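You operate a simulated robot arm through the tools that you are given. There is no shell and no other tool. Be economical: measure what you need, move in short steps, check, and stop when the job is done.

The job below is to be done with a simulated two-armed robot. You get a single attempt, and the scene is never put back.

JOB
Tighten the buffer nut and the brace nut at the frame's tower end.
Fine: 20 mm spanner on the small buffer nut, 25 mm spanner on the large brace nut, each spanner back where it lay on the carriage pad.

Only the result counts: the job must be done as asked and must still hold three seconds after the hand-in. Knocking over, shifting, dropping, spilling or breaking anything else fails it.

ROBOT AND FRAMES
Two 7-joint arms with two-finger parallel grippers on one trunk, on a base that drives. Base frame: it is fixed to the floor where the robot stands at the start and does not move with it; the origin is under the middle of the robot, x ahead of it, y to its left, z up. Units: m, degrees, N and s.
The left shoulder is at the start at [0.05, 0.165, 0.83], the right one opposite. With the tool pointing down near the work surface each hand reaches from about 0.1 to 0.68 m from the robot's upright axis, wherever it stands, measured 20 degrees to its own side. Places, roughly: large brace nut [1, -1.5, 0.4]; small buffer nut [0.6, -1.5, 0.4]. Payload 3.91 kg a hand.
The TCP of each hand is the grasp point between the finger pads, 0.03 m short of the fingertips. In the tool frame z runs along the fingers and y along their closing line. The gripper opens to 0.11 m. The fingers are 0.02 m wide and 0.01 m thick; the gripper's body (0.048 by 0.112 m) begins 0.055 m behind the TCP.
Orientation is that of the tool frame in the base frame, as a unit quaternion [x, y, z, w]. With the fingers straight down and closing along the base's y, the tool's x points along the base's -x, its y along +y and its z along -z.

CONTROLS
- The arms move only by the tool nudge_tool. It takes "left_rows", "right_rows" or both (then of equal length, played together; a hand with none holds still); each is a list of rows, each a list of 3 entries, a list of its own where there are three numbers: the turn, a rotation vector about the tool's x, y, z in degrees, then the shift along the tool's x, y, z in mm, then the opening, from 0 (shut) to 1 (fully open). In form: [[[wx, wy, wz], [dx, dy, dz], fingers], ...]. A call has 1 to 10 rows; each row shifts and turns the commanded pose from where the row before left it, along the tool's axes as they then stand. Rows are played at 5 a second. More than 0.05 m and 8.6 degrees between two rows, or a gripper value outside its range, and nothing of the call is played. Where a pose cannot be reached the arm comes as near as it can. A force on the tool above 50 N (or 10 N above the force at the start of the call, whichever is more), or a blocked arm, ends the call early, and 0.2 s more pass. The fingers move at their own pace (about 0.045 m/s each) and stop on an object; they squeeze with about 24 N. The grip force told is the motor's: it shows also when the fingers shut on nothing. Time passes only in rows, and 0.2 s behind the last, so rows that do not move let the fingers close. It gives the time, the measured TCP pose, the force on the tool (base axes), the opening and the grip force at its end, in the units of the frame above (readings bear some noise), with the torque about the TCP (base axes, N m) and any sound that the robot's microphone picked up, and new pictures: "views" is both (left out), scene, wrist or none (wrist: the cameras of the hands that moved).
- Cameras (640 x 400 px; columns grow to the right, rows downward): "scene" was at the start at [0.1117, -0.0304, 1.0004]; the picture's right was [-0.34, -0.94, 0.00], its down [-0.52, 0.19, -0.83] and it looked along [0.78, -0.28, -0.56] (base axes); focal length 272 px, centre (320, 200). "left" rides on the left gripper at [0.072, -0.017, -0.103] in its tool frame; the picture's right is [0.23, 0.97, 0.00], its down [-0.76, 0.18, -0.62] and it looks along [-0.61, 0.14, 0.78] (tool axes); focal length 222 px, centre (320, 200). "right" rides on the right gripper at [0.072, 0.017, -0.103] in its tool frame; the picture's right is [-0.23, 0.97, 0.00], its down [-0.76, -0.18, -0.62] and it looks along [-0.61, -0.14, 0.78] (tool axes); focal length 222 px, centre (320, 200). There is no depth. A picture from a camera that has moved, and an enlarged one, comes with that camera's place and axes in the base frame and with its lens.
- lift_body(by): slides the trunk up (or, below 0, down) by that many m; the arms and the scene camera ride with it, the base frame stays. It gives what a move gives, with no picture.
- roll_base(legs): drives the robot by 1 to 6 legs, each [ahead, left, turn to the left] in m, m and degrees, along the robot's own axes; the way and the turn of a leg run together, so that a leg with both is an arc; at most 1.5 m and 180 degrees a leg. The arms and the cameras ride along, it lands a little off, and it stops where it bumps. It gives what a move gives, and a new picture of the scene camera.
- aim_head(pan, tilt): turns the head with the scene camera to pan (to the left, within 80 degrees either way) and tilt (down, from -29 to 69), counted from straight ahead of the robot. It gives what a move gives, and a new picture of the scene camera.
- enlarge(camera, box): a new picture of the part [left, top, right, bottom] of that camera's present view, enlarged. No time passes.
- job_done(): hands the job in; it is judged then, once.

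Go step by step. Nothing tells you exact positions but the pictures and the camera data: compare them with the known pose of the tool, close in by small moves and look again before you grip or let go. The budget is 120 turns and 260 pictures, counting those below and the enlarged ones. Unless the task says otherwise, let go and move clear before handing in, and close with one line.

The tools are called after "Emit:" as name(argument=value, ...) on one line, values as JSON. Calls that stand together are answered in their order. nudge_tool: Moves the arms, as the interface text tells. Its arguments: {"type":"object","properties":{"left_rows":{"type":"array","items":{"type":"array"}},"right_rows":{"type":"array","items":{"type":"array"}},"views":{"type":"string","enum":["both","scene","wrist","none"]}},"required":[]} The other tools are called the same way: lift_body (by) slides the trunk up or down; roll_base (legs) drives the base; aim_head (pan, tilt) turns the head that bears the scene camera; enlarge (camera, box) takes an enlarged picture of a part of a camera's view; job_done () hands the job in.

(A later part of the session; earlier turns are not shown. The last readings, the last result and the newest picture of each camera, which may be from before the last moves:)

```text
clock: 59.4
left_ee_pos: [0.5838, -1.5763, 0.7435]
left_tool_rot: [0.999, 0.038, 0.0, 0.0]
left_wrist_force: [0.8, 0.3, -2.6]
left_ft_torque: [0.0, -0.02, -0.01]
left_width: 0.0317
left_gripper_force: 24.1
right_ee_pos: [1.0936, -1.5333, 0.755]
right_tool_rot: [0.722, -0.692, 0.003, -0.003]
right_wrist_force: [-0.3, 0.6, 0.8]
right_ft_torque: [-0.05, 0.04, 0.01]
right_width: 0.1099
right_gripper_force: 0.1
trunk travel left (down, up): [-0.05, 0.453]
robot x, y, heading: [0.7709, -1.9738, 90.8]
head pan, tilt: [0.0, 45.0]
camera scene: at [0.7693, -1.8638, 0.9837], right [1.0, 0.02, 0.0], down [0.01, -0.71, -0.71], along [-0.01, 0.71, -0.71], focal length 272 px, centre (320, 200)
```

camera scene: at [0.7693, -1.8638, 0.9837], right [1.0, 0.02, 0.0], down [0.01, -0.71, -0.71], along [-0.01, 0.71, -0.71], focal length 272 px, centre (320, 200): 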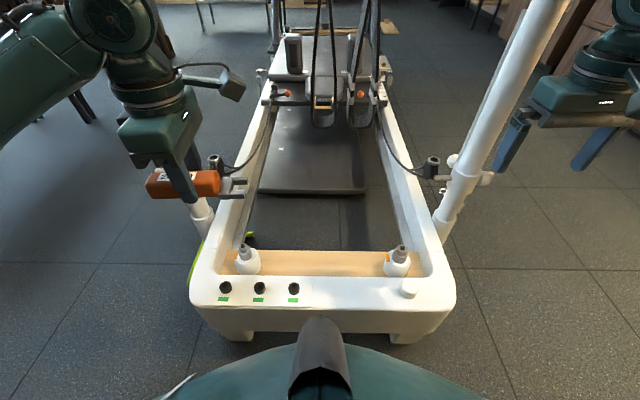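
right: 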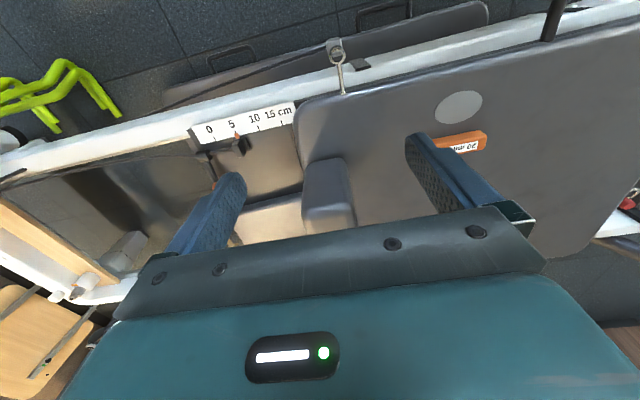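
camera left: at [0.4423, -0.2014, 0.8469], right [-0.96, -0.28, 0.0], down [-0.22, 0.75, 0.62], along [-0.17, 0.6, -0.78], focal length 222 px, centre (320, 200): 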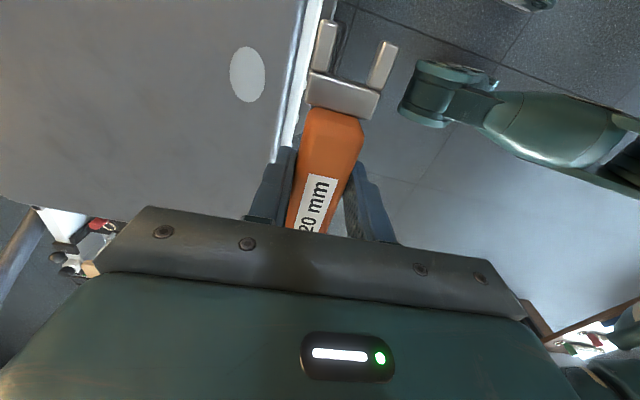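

I'm facing both nuts now. I'll bring the left hand inside the frame corner and rotate it so the jaw points at the buffer nut, then look through the wrist camera.

Emit:
nudge_tool(left_rows=[[[0, 0, 0], [15.4, -44.5, 0], 0], [[0, 0, 0], [15.4, -44.5, 0], 0], [[0, 0, 0], [15.4, -44.5, 0], 0], [[0, 0, 0], [15.4, -44.5, 0], 0], [[0, 0, 0], [15.4, -44.5, 0], 0], [[0, 0, 8.3], [0, 0, 0], 0], [[0, 0, 8.3], [0, 0, 0], 0], [[0, 0, 8.3], [0, 0, 0], 0], [[0, 0, 8.3], [0, 0, 0], 0], [[0, 0, 8.3], [0, 0, 0], 0]], views="none")

Emit:
nudge_tool(left_rows=[[[0, 0, 8.3], [0, 0, 0], 0], [[0, 0, 8.3], [0, 0, 0], 0], [[0, 0, 8.3], [0, 0, 0], 0], [[0, 0, 8.3], [0, 0, 0], 0], [[0, 0, 8.3], [0, 0, 0], 0], [[0, 0, 8.3], [0, 0, 0], 0], [[0, 0, 8.3], [0, 0, 0], 0], [[0, 0, 8.3], [0, 0, 0], 0], [[0, 0, 8.3], [0, 0, 0], 0], [[0, 0, 8.3], [0, 0, 0], 0]])

```text
clock: 61.6
left_ee_pos: [0.6447, -1.3496, 0.7449]
left_tool_rot: [0.948, -0.319, 0.0, 0.001]
left_wrist_force: [-0.5, -0.5, -1.6]
left_ft_torque: [-0.03, 0.0, 0.0]
left_width: 0.0319
left_gripper_force: 23.8
right_ee_pos: [1.0923, -1.5351, 0.7544]
right_tool_rot: [0.723, -0.691, 0.003, -0.004]
right_wrist_force: [-0.1, 0.5, 0.4]
right_ft_torque: [0.03, -0.01, 0.01]
right_width: 0.1103
right_gripper_force: 0.0
trunk travel left (down, up): [-0.05, 0.453]
robot x, y, heading: [0.7703, -1.9783, 90.9]
head pan, tilt: [0.0, 45.0]
```

```text
clock: 63.8
left_ee_pos: [0.6449, -1.3481, 0.7429]
left_tool_rot: [-0.499, 0.867, -0.001, 0.0]
left_wrist_force: [-0.4, -0.8, -1.4]
left_ft_torque: [-0.02, -0.01, 0.0]
left_width: 0.0316
left_gripper_force: 24.1
right_ee_pos: [1.0917, -1.5351, 0.7551]
right_tool_rot: [0.724, -0.69, 0.002, -0.003]
right_wrist_force: [-0.3, 0.4, 1.0]
right_ft_torque: [-0.01, 0.01, 0.0]
right_width: 0.1101
right_gripper_force: 0.0
trunk travel left (down, up): [-0.05, 0.453]
robot x, y, heading: [0.7703, -1.9763, 91.0]
head pan, tilt: [0.0, 45.0]
camera scene: at [0.7694, -1.8638, 0.9837], right [1.0, 0.02, 0.0], down [0.01, -0.71, -0.71], along [-0.01, 0.71, -0.71], focal length 272 px, centre (320, 200)
camera left: at [0.6221, -1.4197, 0.8467], right [-0.96, 0.29, 0.0], down [0.23, 0.75, 0.62], along [0.18, 0.6, -0.78], focal length 222 px, centre (320, 200)
```

scene: 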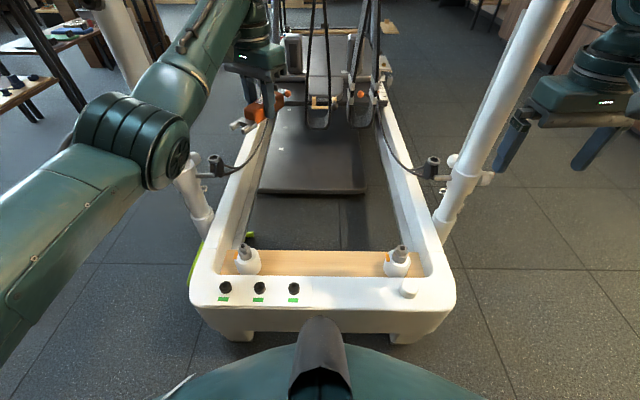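
left: 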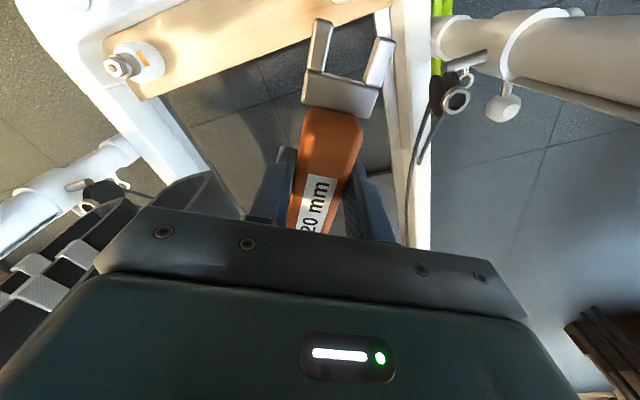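

Emit:
enlarge(camera="scene", box=[229, 236, 261, 256])

Emit:
enlarge(camera="scene", box=[384, 238, 416, 258])

```text
16.00 times, centred on (245, 246) of scene
camera zoom: at [0.7694, -1.8638, 0.9837], right [1.0, 0.02, 0.0], down [0.01, -0.71, -0.71], along [-0.01, 0.71, -0.71], focal length 4354 px, centre (1520, -536)
```

zoom: 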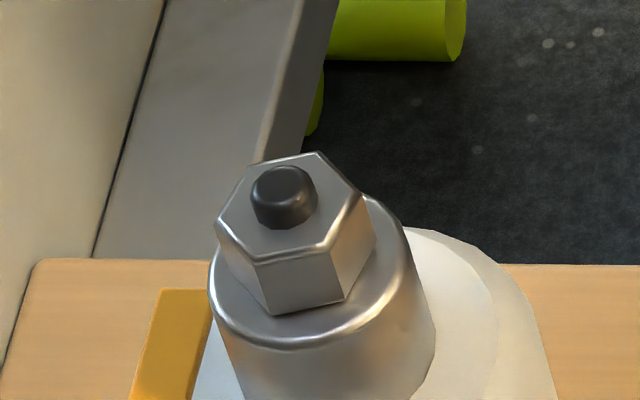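

```text
16.00 times, centred on (400, 248) of scene
camera zoom: at [0.7694, -1.8638, 0.9837], right [1.0, 0.02, 0.0], down [0.01, -0.71, -0.71], along [-0.01, 0.71, -0.71], focal length 4354 px, centre (-960, -568)
```

zoom: 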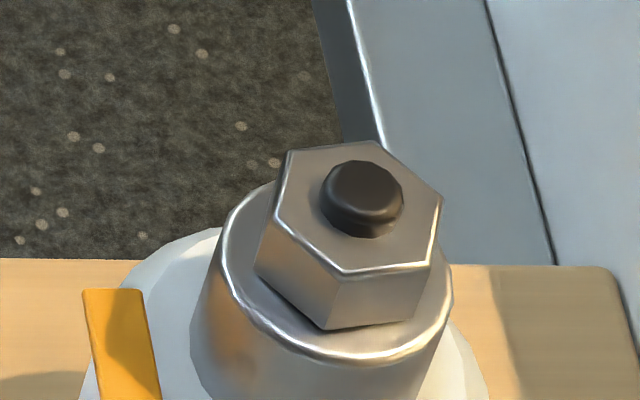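

Buffer nut hex measured: centre ≈(0.562,-1.448), top z≈0.39, vertices at 16°+60k. I'll bring the jaw to a pre-engage spot (handle direction 76°) just above nut height.

Emit:
nudge_tool(left_rows=[[[0, 0, -8.1], [0, 0, 44], 0], [[0, 0, -8.1], [0, 0, 44], 0], [[0, 0, 0], [7.1, 28.6, 35], 0], [[0, 0, 0], [7.1, 28.6, 35], 0], [[0, 0, 0], [0, 0, 45], 0], [[0, 0, 0], [0, 0, 45], 0], [[0, 0, 0], [0, 0, 35], 0]])

Emit:
enlarge(camera="scene", box=[205, 190, 285, 260])

```text
clock: 65.4
left_ee_pos: [0.5845, -1.3474, 0.4568]
left_tool_rot: [-0.616, 0.788, 0.0, 0.001]
left_wrist_force: [0.3, 0.5, -1.0]
left_ft_torque: [-0.04, -0.04, -0.02]
left_width: 0.0319
left_gripper_force: 23.7
right_ee_pos: [1.0931, -1.5347, 0.7561]
right_tool_rot: [0.723, -0.691, 0.003, -0.004]
right_wrist_force: [0.0, -0.6, -0.2]
right_ft_torque: [-0.01, -0.01, -0.02]
right_width: 0.1101
right_gripper_force: 0.2
trunk travel left (down, up): [-0.05, 0.453]
robot x, y, heading: [0.772, -1.9744, 90.8]
head pan, tilt: [0.0, 45.0]
camera scene: at [0.7694, -1.8639, 0.9837], right [1.0, 0.02, 0.0], down [0.01, -0.71, -0.71], along [-0.01, 0.71, -0.71], focal length 272 px, centre (320, 200)
camera left: at [0.5843, -1.4226, 0.5616], right [-1.0, 0.01, 0.0], down [0.01, 0.78, 0.62], along [0.01, 0.62, -0.78], focal length 222 px, centre (320, 200)
```

scene: 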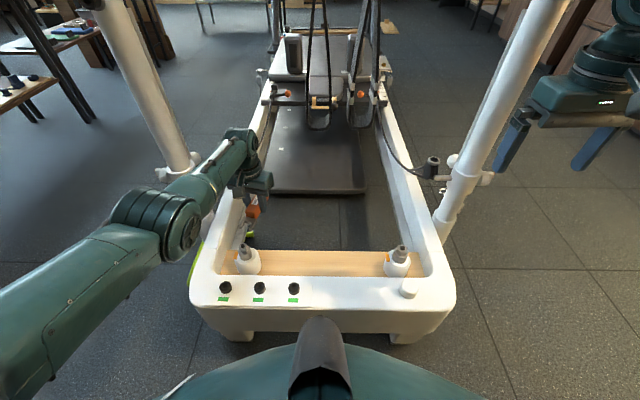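
left: 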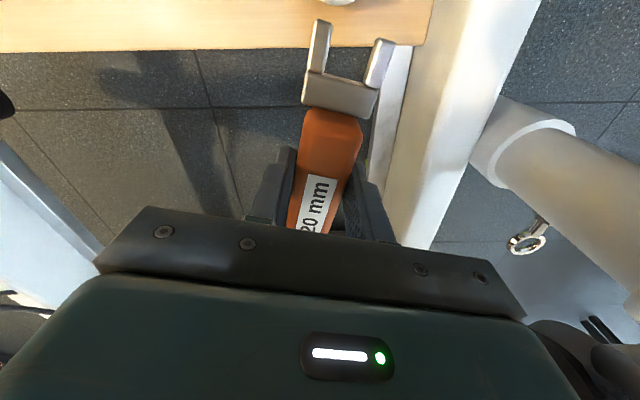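

```text
5.71 times, centred on (245, 225) of scene
camera zoom: at [0.7694, -1.8639, 0.9837], right [1.0, 0.02, 0.0], down [0.01, -0.71, -0.71], along [-0.01, 0.71, -0.71], focal length 1555 px, centre (749, 57)
```

zoom: 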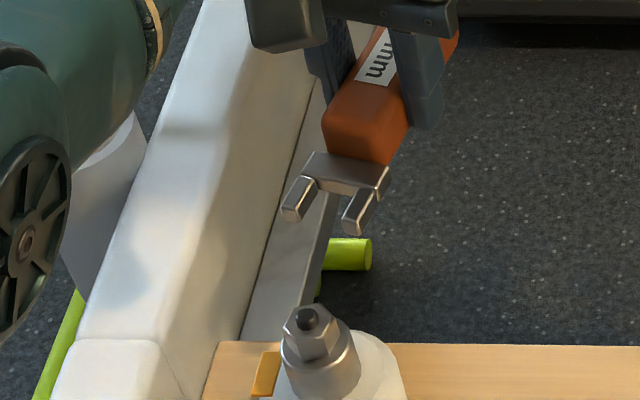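

Emit:
nudge_tool(left_rows=[[[0, 0, 0], [18, 0, 0], 0], [[0, 0, 0], [18, 0, 0], 0]], views="none")

Emit:
enlarge(camera="left", box=[270, 0, 430, 100])

Emit:
enlarge(camera="scene", box=[225, 220, 265, 255])

```text
clock: 66.0
left_ee_pos: [0.5798, -1.3834, 0.4602]
left_tool_rot: [-0.617, 0.787, 0.0, 0.0]
left_wrist_force: [0.3, 1.3, -3.0]
left_ft_torque: [0.02, 0.01, -0.03]
left_width: 0.0317
left_gripper_force: 23.8
right_ee_pos: [1.0935, -1.5335, 0.7553]
right_tool_rot: [0.723, -0.691, 0.003, -0.003]
right_wrist_force: [0.2, 0.0, 0.6]
right_ft_torque: [0.0, -0.02, -0.01]
right_width: 0.1099
right_gripper_force: 0.1
trunk travel left (down, up): [-0.05, 0.453]
robot x, y, heading: [0.7712, -1.9718, 90.9]
head pan, tilt: [0.0, 45.0]
```

```text
4.00 times, centred on (350, 50) of left
camera zoom: at [0.5766, -1.4577, 0.5637], right [-1.0, 0.01, 0.0], down [0.01, 0.78, 0.62], along [0.01, 0.62, -0.78], focal length 888 px, centre (200, 800)
```

zoom: 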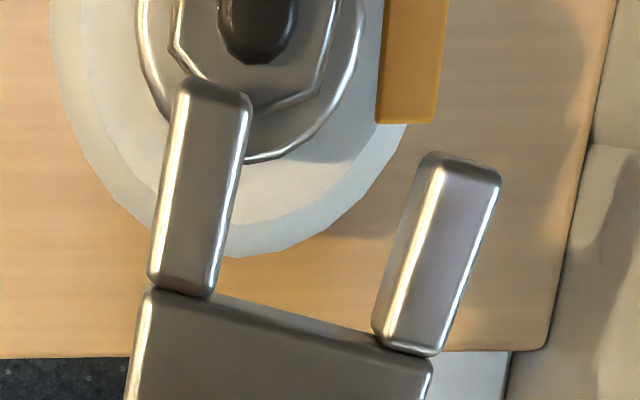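

```text
11.43 times, centred on (245, 238) of scene
camera zoom: at [0.7694, -1.8638, 0.9838], right [1.0, 0.02, 0.0], down [0.01, -0.71, -0.71], along [-0.01, 0.71, -0.71], focal length 3110 px, centre (1177, -229)
```

zoom: 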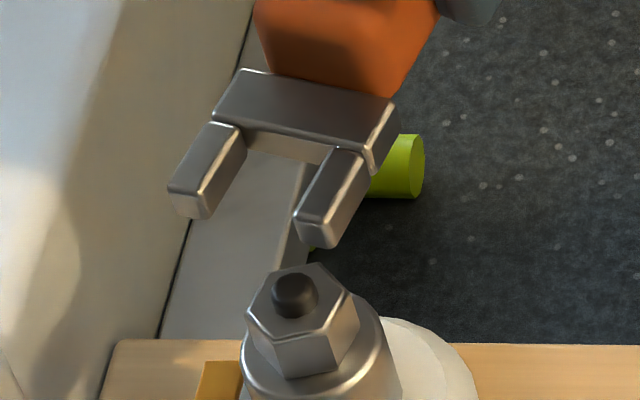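

Wrist view refines the nut to ≈(0.572,-1.466) with its top at z≈0.42. I'll back off, correct sideways and lower to nut height.

Emit:
nudge_tool(left_rows=[[[0, 0, 0], [-20, -12.5, 0], 0], [[0, 0, 0], [0, 0, 20], 0], [[0, 0, 0], [0, 0, 0], 0]], views="none")

Emit:
enlarge(camera="left", box=[270, 0, 430, 100])

Emit:
enlarge(camera="scene", box=[225, 220, 265, 255])

```text
clock: 66.8
left_ee_pos: [0.5954, -1.367, 0.4393]
left_tool_rot: [-0.617, 0.787, 0.0, -0.001]
left_wrist_force: [-0.9, 0.1, -2.2]
left_ft_torque: [-0.02, 0.02, 0.02]
left_width: 0.0318
left_gripper_force: 24.5
right_ee_pos: [1.0928, -1.5345, 0.7557]
right_tool_rot: [0.723, -0.691, 0.003, -0.003]
right_wrist_force: [0.6, -0.1, -0.8]
right_ft_torque: [0.0, 0.01, -0.02]
right_width: 0.1103
right_gripper_force: 0.2
trunk travel left (down, up): [-0.05, 0.453]
robot x, y, heading: [0.7738, -1.9738, 91.1]
head pan, tilt: [0.0, 45.0]
```

```text
4.00 times, centred on (350, 50) of left
camera zoom: at [0.5934, -1.442, 0.5435], right [-1.0, 0.01, 0.0], down [0.01, 0.78, 0.62], along [0.01, 0.62, -0.78], focal length 888 px, centre (200, 800)
```

zoom: 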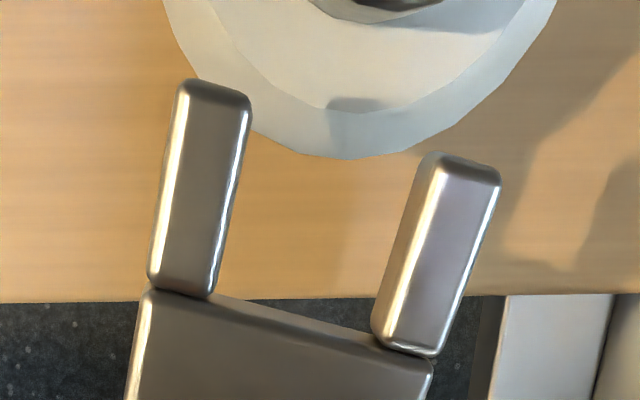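

```text
11.43 times, centred on (245, 238) of scene
camera zoom: at [0.7693, -1.8638, 0.9837], right [1.0, 0.02, 0.0], down [0.01, -0.71, -0.71], along [-0.01, 0.71, -0.71], focal length 3110 px, centre (1177, -229)
```

zoom: 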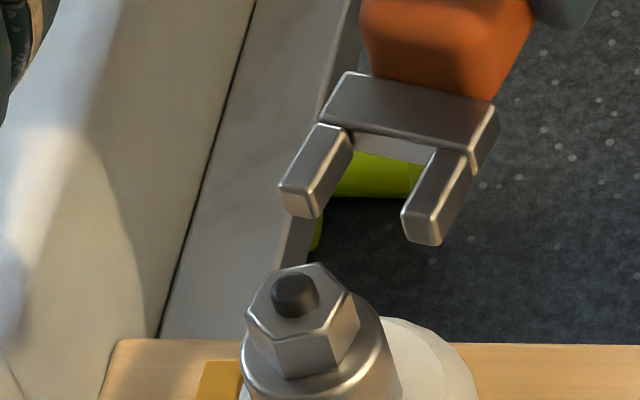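

Alignment looks right in both views. I'll advance in small steps, watching force.

Emit:
nudge_tool(left_rows=[[[0, 0, 0], [8, 0, 0], 0], [[0, 0, 0], [8, 0, 0], 0], [[0, 0, 0], [6, 0, 0], 0]], views="none")

Emit:
enlarge(camera="scene", box=[228, 225, 260, 253])

Emit:
enlarge(camera="left", box=[270, 0, 430, 100])

```text
clock: 67.6
left_ee_pos: [0.5896, -1.3882, 0.4396]
left_tool_rot: [-0.617, 0.787, 0.0, 0.0]
left_wrist_force: [0.3, -0.2, -2.0]
left_ft_torque: [0.04, 0.01, 0.03]
left_width: 0.0316
left_gripper_force: 23.4
right_ee_pos: [1.0924, -1.5334, 0.7557]
right_tool_rot: [0.723, -0.69, 0.003, -0.004]
right_wrist_force: [0.3, 0.7, -0.4]
right_ft_torque: [-0.03, 0.02, -0.02]
right_width: 0.1099
right_gripper_force: 0.2
trunk travel left (down, up): [-0.05, 0.453]
robot x, y, heading: [0.7712, -1.9749, 91.1]
head pan, tilt: [0.0, 45.0]
```

```text
14.29 times, centred on (244, 239) of scene
camera zoom: at [0.7694, -1.8638, 0.9837], right [1.0, 0.02, 0.0], down [0.01, -0.71, -0.71], along [-0.01, 0.71, -0.71], focal length 3888 px, centre (1406, -357)
```

zoom: 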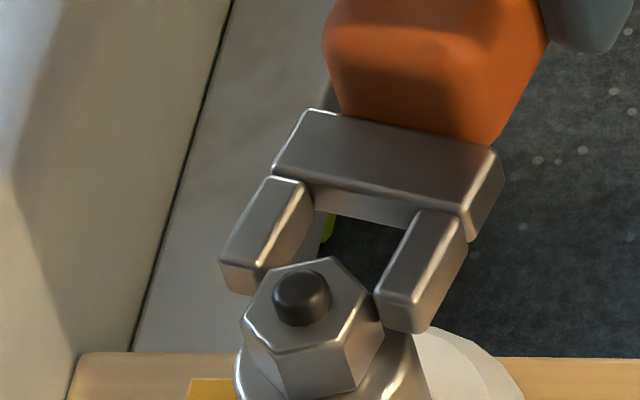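

```text
4.00 times, centred on (350, 50) of left
camera zoom: at [0.5867, -1.4637, 0.5436], right [-1.0, 0.01, 0.0], down [0.01, 0.78, 0.62], along [0.01, 0.62, -0.78], focal length 888 px, centre (200, 800)
```

zoom: 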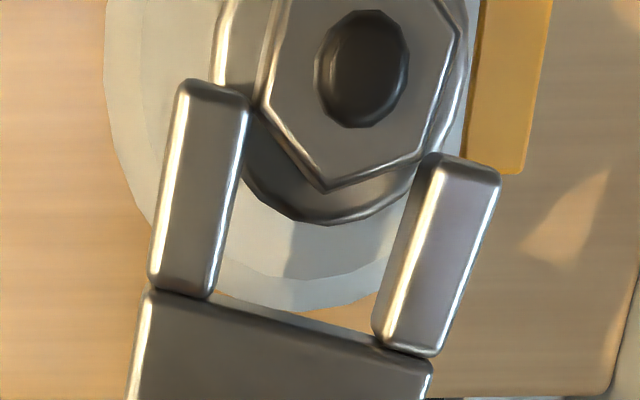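

Emit:
nudge_tool(left_rows=[[[0, 0, 0], [3, 0.8, 0], 0], [[0, 0, 0], [4, 0, 0], 0], [[0, 0, 0], [4, 0, 0], 0], [[0, 0, 0], [3, 0, 0], 0]], views="none")

Emit:
enlarge(camera="left", box=[270, 0, 430, 100])

Emit:
enlarge(camera="scene", box=[228, 225, 260, 253])

```text
clock: 68.6
left_ee_pos: [0.585, -1.401, 0.4402]
left_tool_rot: [-0.617, 0.787, 0.0, 0.0]
left_wrist_force: [6.2, 2.8, -2.2]
left_ft_torque: [0.08, -0.18, 0.35]
left_width: 0.0318
left_gripper_force: 24.2
right_ee_pos: [1.092, -1.5339, 0.7554]
right_tool_rot: [0.724, -0.69, 0.003, -0.003]
right_wrist_force: [-0.8, -0.5, 0.3]
right_ft_torque: [-0.02, -0.01, -0.02]
right_width: 0.1101
right_gripper_force: 0.0
trunk travel left (down, up): [-0.05, 0.453]
robot x, y, heading: [0.7722, -1.9704, 91.0]
head pan, tilt: [0.0, 45.0]
```

```text
4.00 times, centred on (350, 50) of left
camera zoom: at [0.5836, -1.4755, 0.5436], right [-1.0, 0.01, 0.0], down [0.01, 0.78, 0.62], along [0.01, 0.62, -0.78], focal length 888 px, centre (200, 800)
```

zoom: 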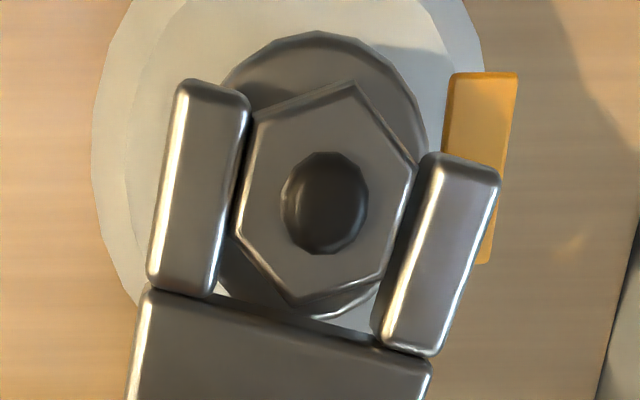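

```text
14.29 times, centred on (244, 239) of scene
camera zoom: at [0.7695, -1.8637, 0.9837], right [1.0, 0.02, 0.0], down [0.01, -0.71, -0.71], along [-0.01, 0.71, -0.71], focal length 3888 px, centre (1406, -357)
```

zoom: 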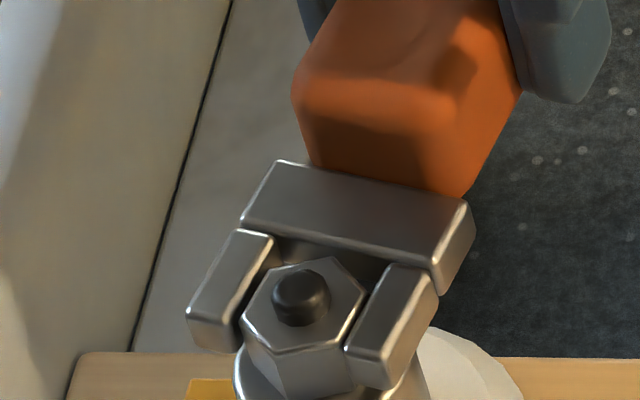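

The jaw is fully on the nut. I'll turn clockwise about the nut centre in small arcs and watch torque and the tag.

Emit:
nudge_tool(left_rows=[[[0, 0, 5], [0, -5.75, 0], 0], [[0, 0, 5], [0, -5.75, 0], 0], [[0, 0, 5], [0, -5.75, 0], 0]], views="none")

Emit:
enlarge(camera="left", box=[270, 0, 430, 100])

```text
clock: 69.4
left_ee_pos: [0.6021, -1.4078, 0.4416]
left_tool_rot: [-0.508, 0.862, -0.001, 0.0]
left_wrist_force: [10.5, 1.5, -3.0]
left_ft_torque: [0.05, -0.31, 0.76]
left_width: 0.0317
left_gripper_force: 23.9
right_ee_pos: [1.0923, -1.5347, 0.7552]
right_tool_rot: [0.724, -0.69, 0.003, -0.003]
right_wrist_force: [-0.4, 0.7, 0.8]
right_ft_torque: [0.01, -0.03, 0.0]
right_width: 0.11
right_gripper_force: 0.0
trunk travel left (down, up): [-0.05, 0.453]
robot x, y, heading: [0.7668, -1.9715, 90.9]
head pan, tilt: [0.0, 45.0]
```

```text
4.00 times, centred on (350, 50) of left
camera zoom: at [0.5803, -1.4788, 0.5438], right [-0.96, 0.27, 0.0], down [0.21, 0.75, 0.62], along [0.17, 0.6, -0.78], focal length 888 px, centre (200, 800)
```

zoom: 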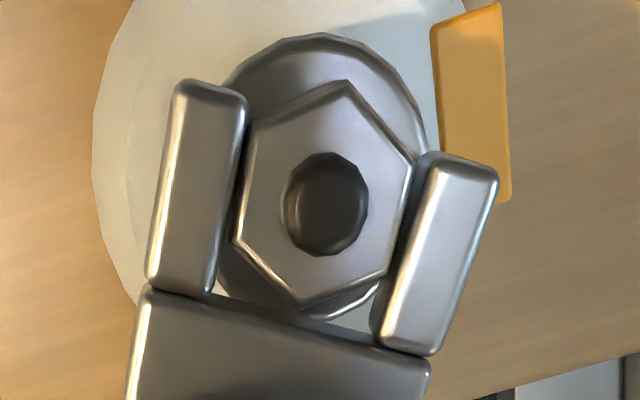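

Emit:
nudge_tool(left_rows=[[[0, 0, 5], [0, -5.75, 0], 0], [[0, 0, 5], [0, -5.75, 0], 0], [[0, 0, 5], [0, -5.75, 0], 0], [[0, 0, 5], [0, -5.75, 0], 0], [[0, 0, 5], [0, -5.75, 0], 0]], views="none")

Emit:
enlarge(camera="left", box=[270, 0, 430, 100])

```text
clock: 70.6
left_ee_pos: [0.6239, -1.4254, 0.44]
left_tool_rot: [-0.309, 0.951, 0.0, -0.001]
left_wrist_force: [5.1, -2.5, -0.1]
left_ft_torque: [-0.21, 0.01, 0.39]
left_width: 0.0317
left_gripper_force: 23.6
right_ee_pos: [1.0927, -1.5343, 0.7558]
right_tool_rot: [0.723, -0.691, 0.003, -0.003]
right_wrist_force: [0.5, 0.1, 0.6]
right_ft_torque: [0.0, -0.01, -0.03]
right_width: 0.1099
right_gripper_force: 0.1
trunk travel left (down, up): [-0.05, 0.453]
robot x, y, heading: [0.7685, -1.9726, 90.6]
head pan, tilt: [0.0, 45.0]
```

```text
4.00 times, centred on (350, 50) of left
camera zoom: at [0.5739, -1.4822, 0.5439], right [-0.76, 0.65, 0.0], down [0.51, 0.59, 0.62], along [0.41, 0.47, -0.78], focal length 888 px, centre (200, 800)
```

zoom: 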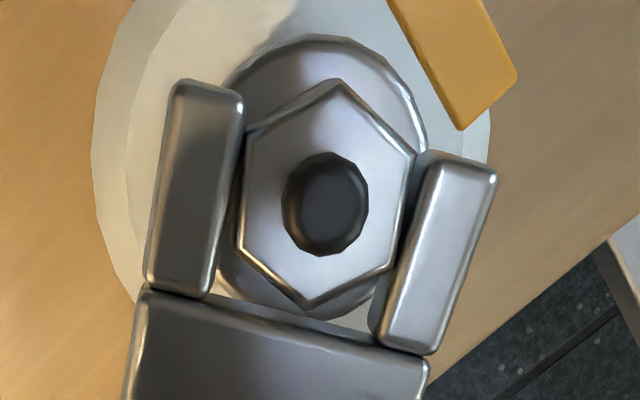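

Emit:
nudge_tool(left_rows=[[[0, 0, 5], [0, -5.75, 0], 0], [[0, 0, 5], [0, -5.75, 0], 0], [[0, 0, 5], [0, -5.75, 0], 0], [[0, 0, 5], [0, -5.75, 0], 0], [[0, 0, 5], [0, -5.75, 0], 0], [[0, 0, 5], [0, -5.75, 0], 0]], views="scene")

Emit:
enlarge(camera="left", box=[270, 0, 430, 100])

```text
clock: 72.0
left_ee_pos: [0.6348, -1.4574, 0.4394]
left_tool_rot: [-0.052, 0.999, 0.0, -0.001]
left_wrist_force: [-8.5, -3.9, 0.4]
left_ft_torque: [-0.11, 0.41, 0.23]
left_width: 0.0319
left_gripper_force: 24.4
right_ee_pos: [1.0917, -1.5357, 0.7556]
right_tool_rot: [0.723, -0.691, 0.003, -0.003]
right_wrist_force: [0.4, -0.4, -0.1]
right_ft_torque: [0.02, 0.02, 0.03]
right_width: 0.1101
right_gripper_force: 0.0
trunk travel left (down, up): [-0.05, 0.453]
robot x, y, heading: [0.7705, -1.9748, 90.9]
head pan, tilt: [0.0, 45.0]
camera scene: at [0.7692, -1.8641, 0.9839], right [1.0, 0.02, 0.0], down [0.01, -0.71, -0.71], along [-0.01, 0.71, -0.71], focal length 272 px, centre (320, 200)
```

scene: 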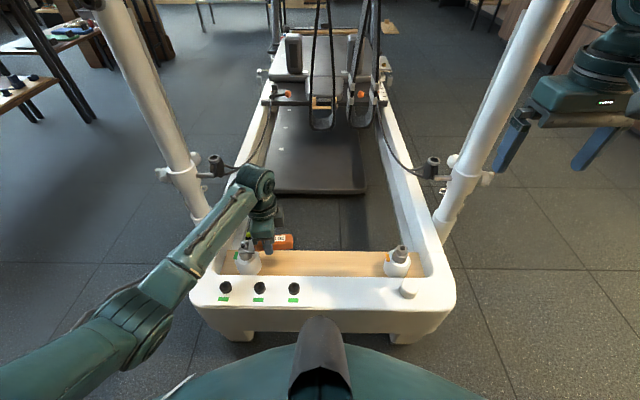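

```text
4.00 times, centred on (350, 50) of left
camera zoom: at [0.5651, -1.482, 0.5438], right [-0.33, 0.94, 0.0], down [0.74, 0.26, 0.62], along [0.59, 0.2, -0.78], focal length 888 px, centre (200, 800)
```

zoom: 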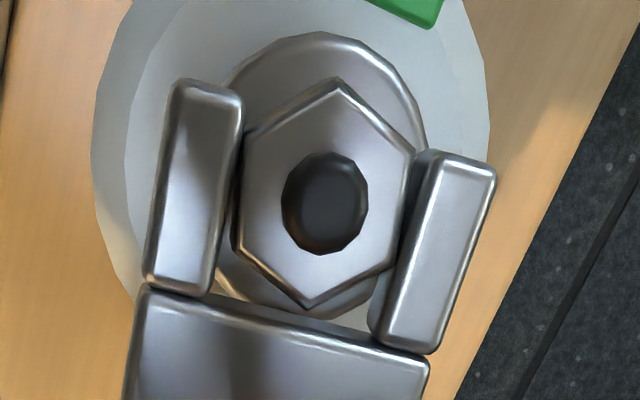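

The buffer nut's tag has turned green. I'll withdraw the spanner straight back, raise it and tuck both arms.

Emit:
nudge_tool(left_rows=[[[0, 0, 0], [-12, 0, 0], 0], [[0, 0, 0], [-35, 0, 0], 0], [[0, 0, 0], [0, 0, -45], 0], [[0, 0, 0], [0, 0, -45], 0], [[0, 0, 0], [0, 0, -45], 0], [[0, 0, 0], [0, 0, -45], 0], [[0, 0, 0], [0, 0, -45], 0], [[0, 0, 0], [0, 0, -45], 0], [[0, 0, 0], [0, -46, 0], 0], [[0, 0, 0], [0, -46, 0], 0]], right_rows=[[[0, 0, 0], [0, 0, 0], 1], [[0, 0, 0], [0, 0, 0], 1], [[0, 0, 0], [0, 0, 0], 1], [[0, 0, 0], [0, 0, 0], 1], [[0, 0, 0], [0, 0, 0], 1], [[0, 0, 0], [0, 0, 0], 1], [[0, 0, 0], [0, 0, 0], 1], [[0, 0, 0], [0, 0, 0], 1], [[0, 0, 0], [40, 0, 0], 1], [[0, 0, 0], [40, 0, 0], 1]], views="scene")

Emit:
enlarge(camera="scene", box=[180, 200, 300, 320])

```text
clock: 74.2
left_ee_pos: [0.6916, -1.5436, 0.7074]
left_tool_rot: [-0.054, 0.999, -0.001, -0.001]
left_wrist_force: [-0.2, -0.1, -2.3]
left_ft_torque: [0.0, 0.02, 0.0]
left_width: 0.0318
left_gripper_force: 24.4
right_ee_pos: [1.0927, -1.6158, 0.754]
right_tool_rot: [0.723, -0.691, 0.004, -0.004]
right_wrist_force: [0.3, 0.2, 0.5]
right_ft_torque: [-0.03, -0.03, 0.02]
right_width: 0.1099
right_gripper_force: 0.0
trunk travel left (down, up): [-0.05, 0.453]
robot x, y, heading: [0.7703, -1.9711, 91.0]
head pan, tilt: [0.0, 45.0]
camera scene: at [0.7694, -1.8637, 0.9837], right [1.0, 0.02, 0.0], down [0.01, -0.71, -0.71], along [-0.01, 0.71, -0.71], focal length 272 px, centre (320, 200)
```

scene: 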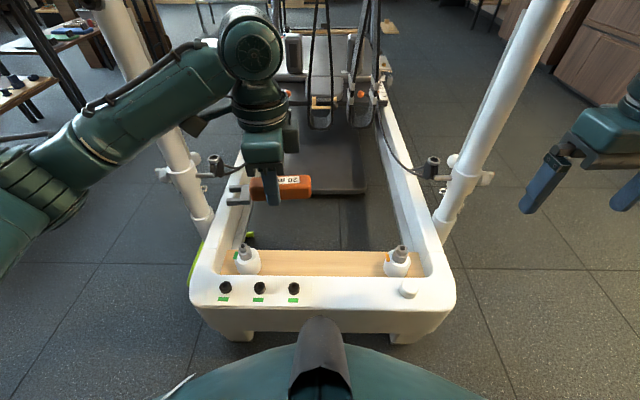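

```text
3.33 times, centred on (240, 260) of scene
camera zoom: at [0.7694, -1.8637, 0.9837], right [1.0, 0.02, 0.0], down [0.01, -0.71, -0.71], along [-0.01, 0.71, -0.71], focal length 907 px, centre (587, 0)
```

zoom: 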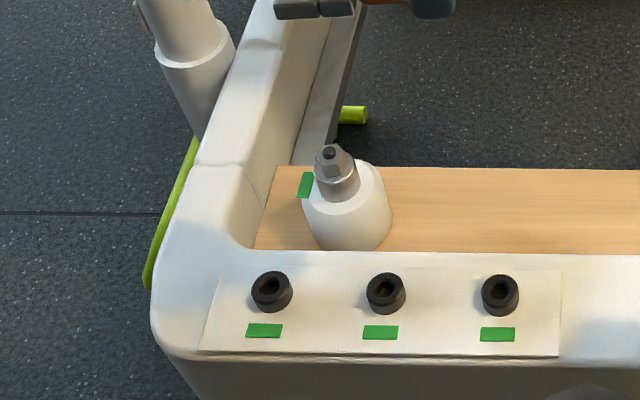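

Emit:
roll_base(legs=[[0, -0.95, 0]])

```text
clock: 81.9
left_ee_pos: [1.5907, -1.5326, 0.7068]
left_tool_rot: [-0.049, 0.999, -0.001, -0.001]
left_wrist_force: [0.5, 1.0, -0.9]
left_ft_torque: [0.03, 0.01, -0.01]
left_width: 0.0318
left_gripper_force: 23.8
right_ee_pos: [1.9917, -1.6064, 0.7553]
right_tool_rot: [0.72, -0.694, 0.003, -0.003]
right_wrist_force: [0.4, -0.7, 0.2]
right_ft_torque: [0.02, 0.01, 0.01]
right_width: 0.11
right_gripper_force: 0.1
trunk travel left (down, up): [-0.05, 0.453]
robot x, y, heading: [1.6664, -1.9614, 90.3]
head pan, tilt: [0.0, 45.0]
stopped in leg 1: the robot was blocked; the commanded pose is now the measured one
camera scene: at [1.6653, -1.8532, 0.9837], right [1.0, 0.01, 0.0], down [0.01, -0.71, -0.71], along [-0.01, 0.71, -0.71], focal length 272 px, centre (320, 200)
```

scene: 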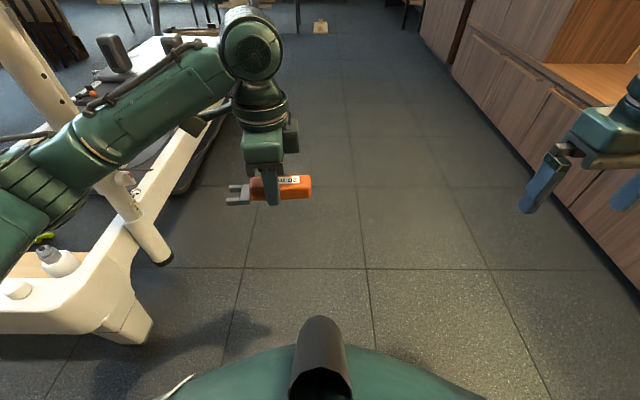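

Blocked again near x=1.67; I'll look right to see what's there.

Emit:
aim_head(pan=-75, tilt=30)

Emit:
aim_head(pan=70, tilt=30)

```text
clock: 83.4
left_ee_pos: [1.5913, -1.5323, 0.7069]
left_tool_rot: [-0.05, 0.999, -0.001, -0.001]
left_wrist_force: [-0.4, -0.9, -1.8]
left_ft_torque: [0.01, 0.03, -0.01]
left_width: 0.0319
left_gripper_force: 24.5
right_ee_pos: [1.9911, -1.6072, 0.7528]
right_tool_rot: [0.72, -0.694, 0.003, -0.003]
right_wrist_force: [0.0, 0.4, 0.2]
right_ft_torque: [-0.01, -0.04, 0.0]
right_width: 0.1098
right_gripper_force: 0.1
trunk travel left (down, up): [-0.05, 0.453]
robot x, y, heading: [1.6678, -1.9656, 90.5]
head pan, tilt: [-75.0, 30.0]
camera scene: at [1.7531, -1.9104, 1.0063], right [0.27, -0.96, 0.0], down [-0.48, -0.13, -0.87], along [0.83, 0.23, -0.5], focal length 272 px, centre (320, 200)
```

scene: 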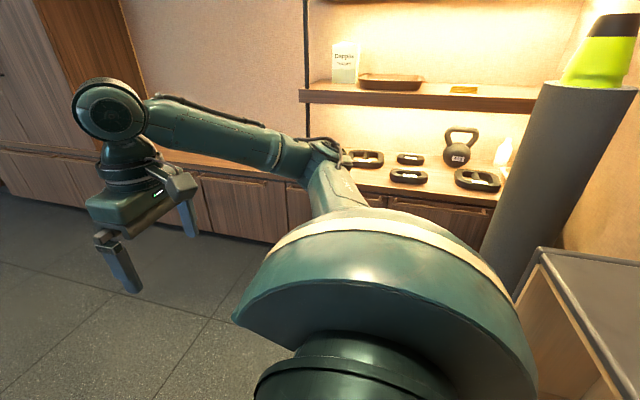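

```text
clock: 85.7
left_ee_pos: [1.5902, -1.5325, 0.7073]
left_tool_rot: [-0.049, 0.999, 0.0, -0.001]
left_wrist_force: [-0.4, -0.3, -1.8]
left_ft_torque: [0.0, 0.0, -0.04]
left_width: 0.0317
left_gripper_force: 24.3
right_ee_pos: [1.9923, -1.6059, 0.7532]
right_tool_rot: [0.72, -0.694, 0.004, -0.004]
right_wrist_force: [0.0, 0.1, -0.8]
right_ft_torque: [0.02, 0.02, 0.04]
right_width: 0.11
right_gripper_force: 0.0
trunk travel left (down, up): [-0.05, 0.453]
robot x, y, heading: [1.6664, -1.9631, 90.6]
head pan, tilt: [70.0, 30.0]
camera scene: at [1.5808, -1.9042, 1.0063], right [0.34, 0.94, 0.0], down [0.47, -0.17, -0.87], along [-0.82, 0.29, -0.5], focal length 272 px, centre (320, 200)
```

scene: 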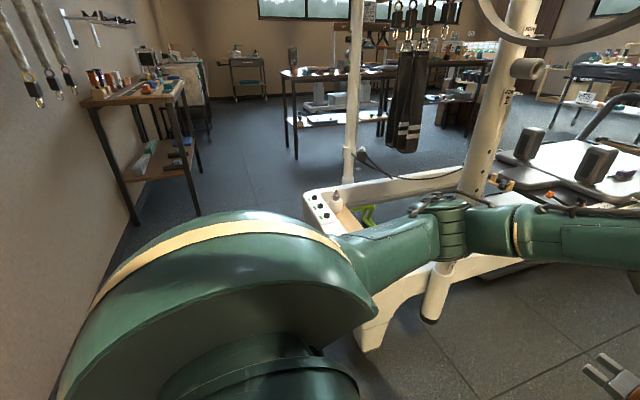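

The right elbow is at the wall counter and the left elbow is close to the far upright. I'll shift left, turn 45° right to narrow my profile, then move up the aisle.

Emit:
roll_base(legs=[[0, 0.07, 0], [0, 0, -45]])

Emit:
aim_head(pan=45, tilt=35)

```text
clock: 89.0
left_ee_pos: [1.8472, -1.6051, 0.7079]
left_tool_rot: [0.334, 0.942, -0.001, -0.001]
left_wrist_force: [0.6, 0.0, -1.4]
left_ft_torque: [0.0, 0.01, -0.04]
left_width: 0.0319
left_gripper_force: 24.2
right_ee_pos: [2.0806, -1.9396, 0.7537]
right_tool_rot: [-0.401, 0.916, -0.003, 0.002]
right_wrist_force: [0.3, 0.7, -0.3]
right_ft_torque: [-0.03, -0.02, 0.01]
right_width: 0.1097
right_gripper_force: 0.1
trunk travel left (down, up): [-0.05, 0.453]
robot x, y, heading: [1.5978, -1.9646, 45.6]
head pan, tilt: [70.0, 30.0]
camera scene: at [1.5786, -1.8618, 1.0063], right [0.9, 0.43, 0.0], down [0.22, -0.45, -0.87], along [-0.37, 0.78, -0.5], focal length 272 px, centre (320, 200)
```

scene: 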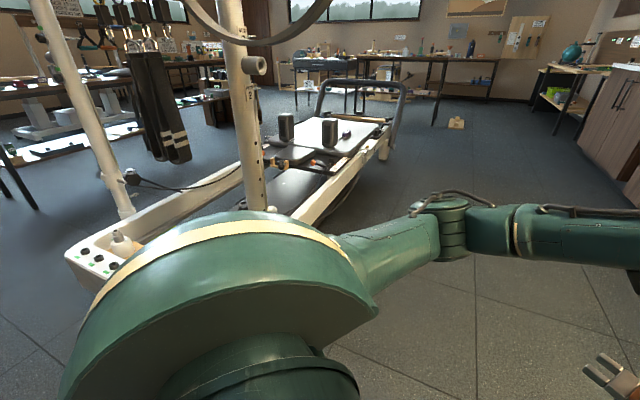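

```text
clock: 89.9
left_ee_pos: [1.8471, -1.604, 0.7073]
left_tool_rot: [0.335, 0.942, 0.0, -0.001]
left_wrist_force: [-0.2, 0.0, -3.1]
left_ft_torque: [-0.02, 0.0, -0.01]
left_width: 0.0317
left_gripper_force: 24.6
right_ee_pos: [2.0812, -1.94, 0.7547]
right_tool_rot: [-0.401, 0.916, -0.004, 0.002]
right_wrist_force: [-0.1, 0.0, -0.2]
right_ft_torque: [0.01, 0.03, 0.0]
right_width: 0.1099
right_gripper_force: 0.0
trunk travel left (down, up): [-0.05, 0.453]
robot x, y, heading: [1.5986, -1.9648, 45.7]
head pan, tilt: [45.0, 35.0]
camera scene: at [1.6167, -1.8553, 0.9986], right [1.0, 0.01, 0.0], down [0.01, -0.57, -0.82], along [-0.01, 0.82, -0.57], focal length 272 px, centre (320, 200)
```

scene: 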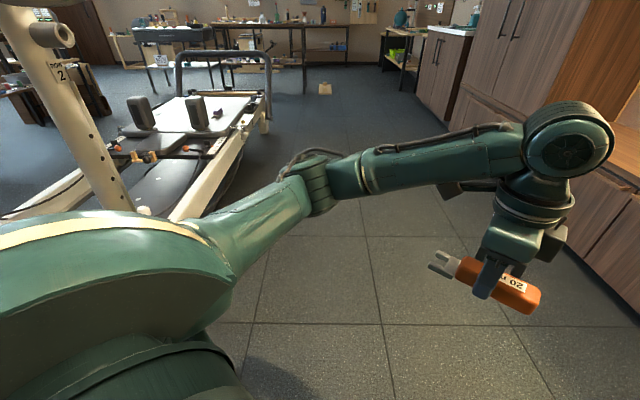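

Emit:
roll_base(legs=[[0.89, 0.945, 0], [0, 0, 134.4]])

Emit:
aim_head(pan=0, tilt=45)

```text
clock: 104.0
left_ee_pos: [1.1109, -0.7446, 0.7078]
left_tool_rot: [0.738, -0.674, 0.001, 0.0]
left_wrist_force: [-0.3, -0.7, -2.1]
left_ft_torque: [-0.02, 0.0, 0.02]
left_width: 0.0317
left_gripper_force: 24.1
right_ee_pos: [1.1886, -0.3448, 0.7537]
right_tool_rot: [1.0, 0.014, 0.001, -0.004]
right_wrist_force: [-0.4, 0.4, 0.2]
right_ft_torque: [0.02, -0.01, 0.02]
right_width: 0.11
right_gripper_force: 0.0
trunk travel left (down, up): [-0.05, 0.453]
robot x, y, heading: [1.5428, -0.6687, 180.4]
head pan, tilt: [45.0, 35.0]
camera scene: at [1.45, -0.7346, 0.9985], right [-0.71, 0.71, 0.0], down [0.41, 0.41, -0.82], along [-0.58, -0.58, -0.57], focal length 272 px, centre (320, 200)
```

scene: 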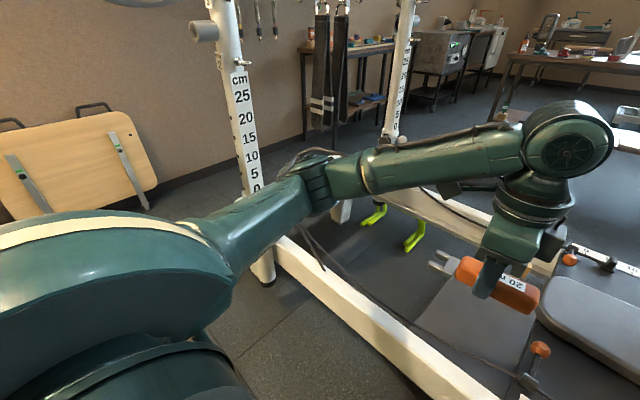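

```text
clock: 105.2
left_ee_pos: [1.1123, -0.745, 0.7074]
left_tool_rot: [0.738, -0.674, 0.002, 0.0]
left_wrist_force: [-0.2, 0.6, -1.7]
left_ft_torque: [-0.01, -0.03, -0.02]
left_width: 0.0318
left_gripper_force: 24.1
right_ee_pos: [1.1883, -0.3444, 0.754]
right_tool_rot: [1.0, 0.014, 0.0, -0.004]
right_wrist_force: [0.0, -0.6, -0.1]
right_ft_torque: [0.0, 0.02, 0.02]
right_width: 0.1098
right_gripper_force: 0.1
trunk travel left (down, up): [-0.05, 0.453]
robot x, y, heading: [1.5417, -0.6723, 179.9]
head pan, tilt: [0.0, 45.0]
camera scene: at [1.431, -0.6724, 0.9837], right [0.0, 1.0, 0.0], down [0.71, 0.0, -0.71], along [-0.71, 0.0, -0.71], focal length 272 px, centre (320, 200)
```

scene: 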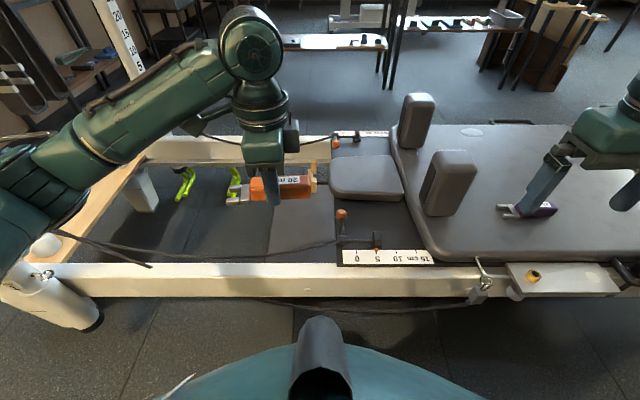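

The purple spanner lies near (0.96,-0.15) on this side. I'll shift to put it within the right hand's reach.

Emit:
roll_base(legs=[[0.0, -0.35, 0]])

Emit:
nudge_tool(right_rows=[[[0, 0, 8.2], [0, 0, 0], 1], [[0, 0, 8.2], [0, 0, 0], 1], [[0, 0, 8.2], [0, 0, 0], 1], [[0, 0, 8.2], [0, 0, 0], 1], [[0, 0, 8.2], [0, 0, 0], 1], [[0, 0, 8.2], [0, 0, 0], 1], [[0, 0, 8.2], [0, 0, 0], 1], [[0, 0, 8.2], [0, 0, 0], 1], [[0, 0, 8.2], [0, 0, 0], 1], [[0, 0, 8.2], [0, 0, 0], 1]], views="scene")

```text
clock: 108.7
left_ee_pos: [1.1116, -0.4071, 0.7071]
left_tool_rot: [0.74, -0.673, 0.001, 0.0]
left_wrist_force: [0.2, -0.8, -2.0]
left_ft_torque: [-0.02, 0.0, -0.01]
left_width: 0.0316
left_gripper_force: 23.6
right_ee_pos: [1.1861, -0.0058, 0.7536]
right_tool_rot: [1.0, 0.016, 0.001, -0.004]
right_wrist_force: [-0.2, -0.1, 0.3]
right_ft_torque: [0.02, 0.02, -0.02]
right_width: 0.1102
right_gripper_force: 0.1
trunk travel left (down, up): [-0.05, 0.453]
robot x, y, heading: [1.5406, -0.3348, -180.0]
head pan, tilt: [0.0, 45.0]
camera scene: at [1.4304, -0.3325, 0.9837], right [0.0, 1.0, 0.0], down [0.71, 0.0, -0.71], along [-0.71, 0.0, -0.71], focal length 272 px, centre (320, 200)
```

scene: 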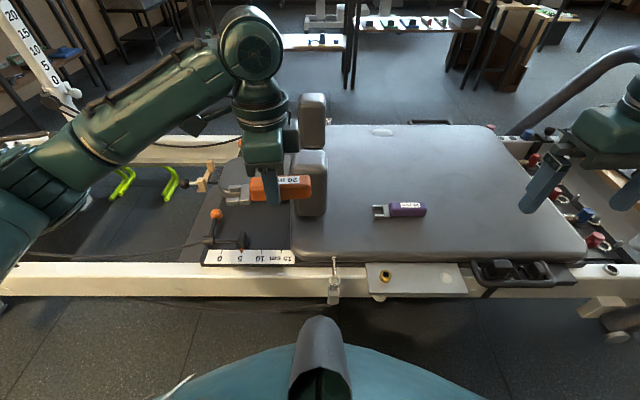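

```text
clock: 110.9
left_ee_pos: [1.1119, -0.4072, 0.707]
left_tool_rot: [0.74, -0.673, 0.001, 0.0]
left_wrist_force: [0.4, 0.7, -2.0]
left_ft_torque: [0.01, 0.01, 0.0]
left_width: 0.0319
left_gripper_force: 23.9
right_ee_pos: [1.1858, -0.0053, 0.7542]
right_tool_rot: [0.765, -0.644, -0.003, -0.003]
right_wrist_force: [0.3, 0.3, 0.7]
right_ft_torque: [0.01, 0.01, -0.03]
right_width: 0.1098
right_gripper_force: 0.1
trunk travel left (down, up): [-0.05, 0.453]
robot x, y, heading: [1.547, -0.3317, -179.8]
head pan, tilt: [0.0, 45.0]
camera scene: at [1.4304, -0.3325, 0.9837], right [0.0, 1.0, 0.0], down [0.71, 0.0, -0.71], along [-0.71, 0.0, -0.71], focal length 272 px, centre (320, 200)
```

scene: 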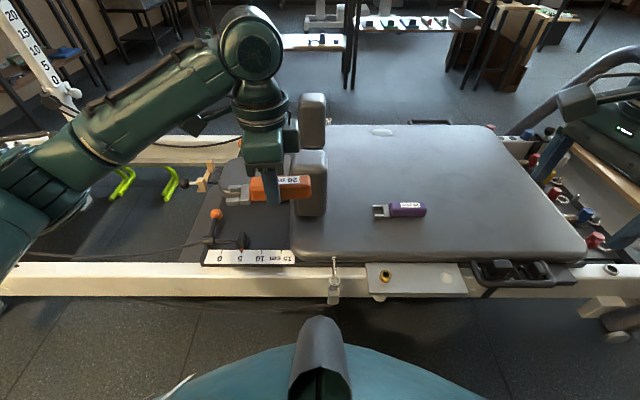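

Emit:
nudge_tool(right_rows=[[[0, 0, 7.5], [0, 0, 0], 1], [[0, 0, 0], [18, 39.7, 0], 1], [[0, 0, 0], [18, 39.7, 0], 1], [[0, 0, 0], [18, 39.7, 0], 1], [[0, 0, 0], [18, 39.7, 0], 1], [[0, 0, 0], [18, 39.7, 0], 1], [[0, 0, 0], [18, 39.7, 0], 1], [[0, 0, 0], [0, 0, 48], 1], [[0, 0, 0], [0, 0, 48], 1], [[0, 0, 0], [0, 0, 48], 1]])

```text
clock: 113.1
left_ee_pos: [1.1119, -0.4068, 0.7073]
left_tool_rot: [0.74, -0.672, 0.002, 0.0]
left_wrist_force: [-0.3, -0.4, -1.7]
left_ft_torque: [-0.02, 0.06, 0.0]
left_width: 0.0318
left_gripper_force: 23.7
right_ee_pos: [0.9514, -0.1212, 0.6088]
right_tool_rot: [0.721, -0.692, -0.003, -0.003]
right_wrist_force: [0.3, 0.2, 0.5]
right_ft_torque: [0.0, 0.0, 0.0]
right_width: 0.1099
right_gripper_force: 0.1
trunk travel left (down, up): [-0.05, 0.453]
robot x, y, heading: [1.5443, -0.3317, -179.7]
head pan, tilt: [0.0, 45.0]
camera scene: at [1.4305, -0.3325, 0.9838], right [0.0, 1.0, 0.0], down [0.71, 0.0, -0.71], along [-0.71, 0.0, -0.71], focal length 272 px, centre (320, 200)
camera right: at [0.9379, -0.1955, 0.7123], right [-0.98, 0.19, 0.0], down [0.15, 0.76, 0.63], along [0.12, 0.62, -0.78], focal length 222 px, centre (320, 200)
```

scene: 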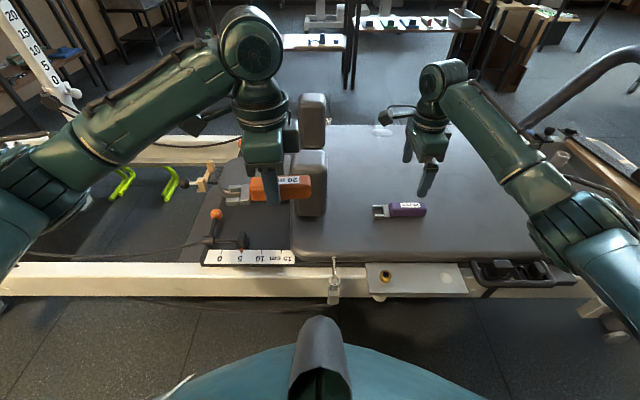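
right: 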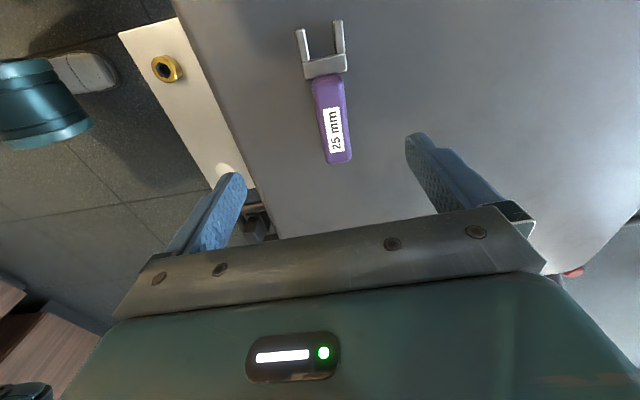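

Emit:
nudge_tool(right_rows=[[[0, 0, 0], [0, 14.5, 0], 1], [[0, 0, 2.6], [0, 0, 45], 1], [[0, 0, 0], [0, 0, 45], 1], [[0, 0, 0], [0, 0, 25], 1]], views="wrist")

```text
clock: 114.1
left_ee_pos: [1.1111, -0.4072, 0.7078]
left_tool_rot: [0.74, -0.672, 0.002, 0.0]
left_wrist_force: [-0.8, 0.1, -1.5]
left_ft_torque: [0.0, 0.0, -0.02]
left_width: 0.0318
left_gripper_force: 23.5
right_ee_pos: [0.9403, -0.1229, 0.496]
right_tool_rot: [-0.706, 0.708, 0.003, 0.003]
right_wrist_force: [0.1, -0.1, -0.4]
right_ft_torque: [-0.03, 0.01, 0.03]
right_width: 0.1099
right_gripper_force: 0.0
trunk travel left (down, up): [-0.05, 0.453]
robot x, y, heading: [1.5424, -0.333, -179.9]
head pan, tilt: [0.0, 45.0]
camera right: at [0.9219, -0.1955, 0.5981], right [-0.97, 0.23, 0.0], down [0.18, 0.76, 0.63], along [0.14, 0.61, -0.78], focal length 222 px, centre (320, 200)
```

right: 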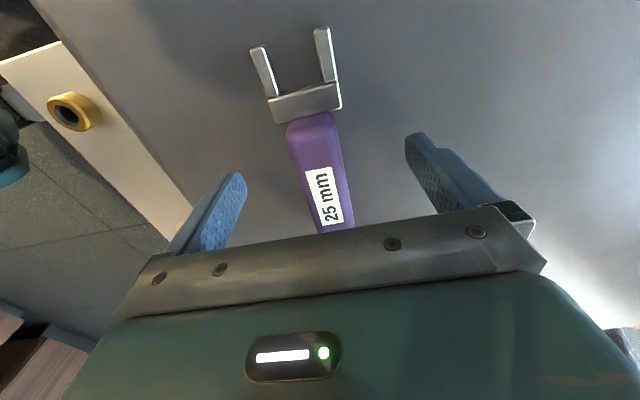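

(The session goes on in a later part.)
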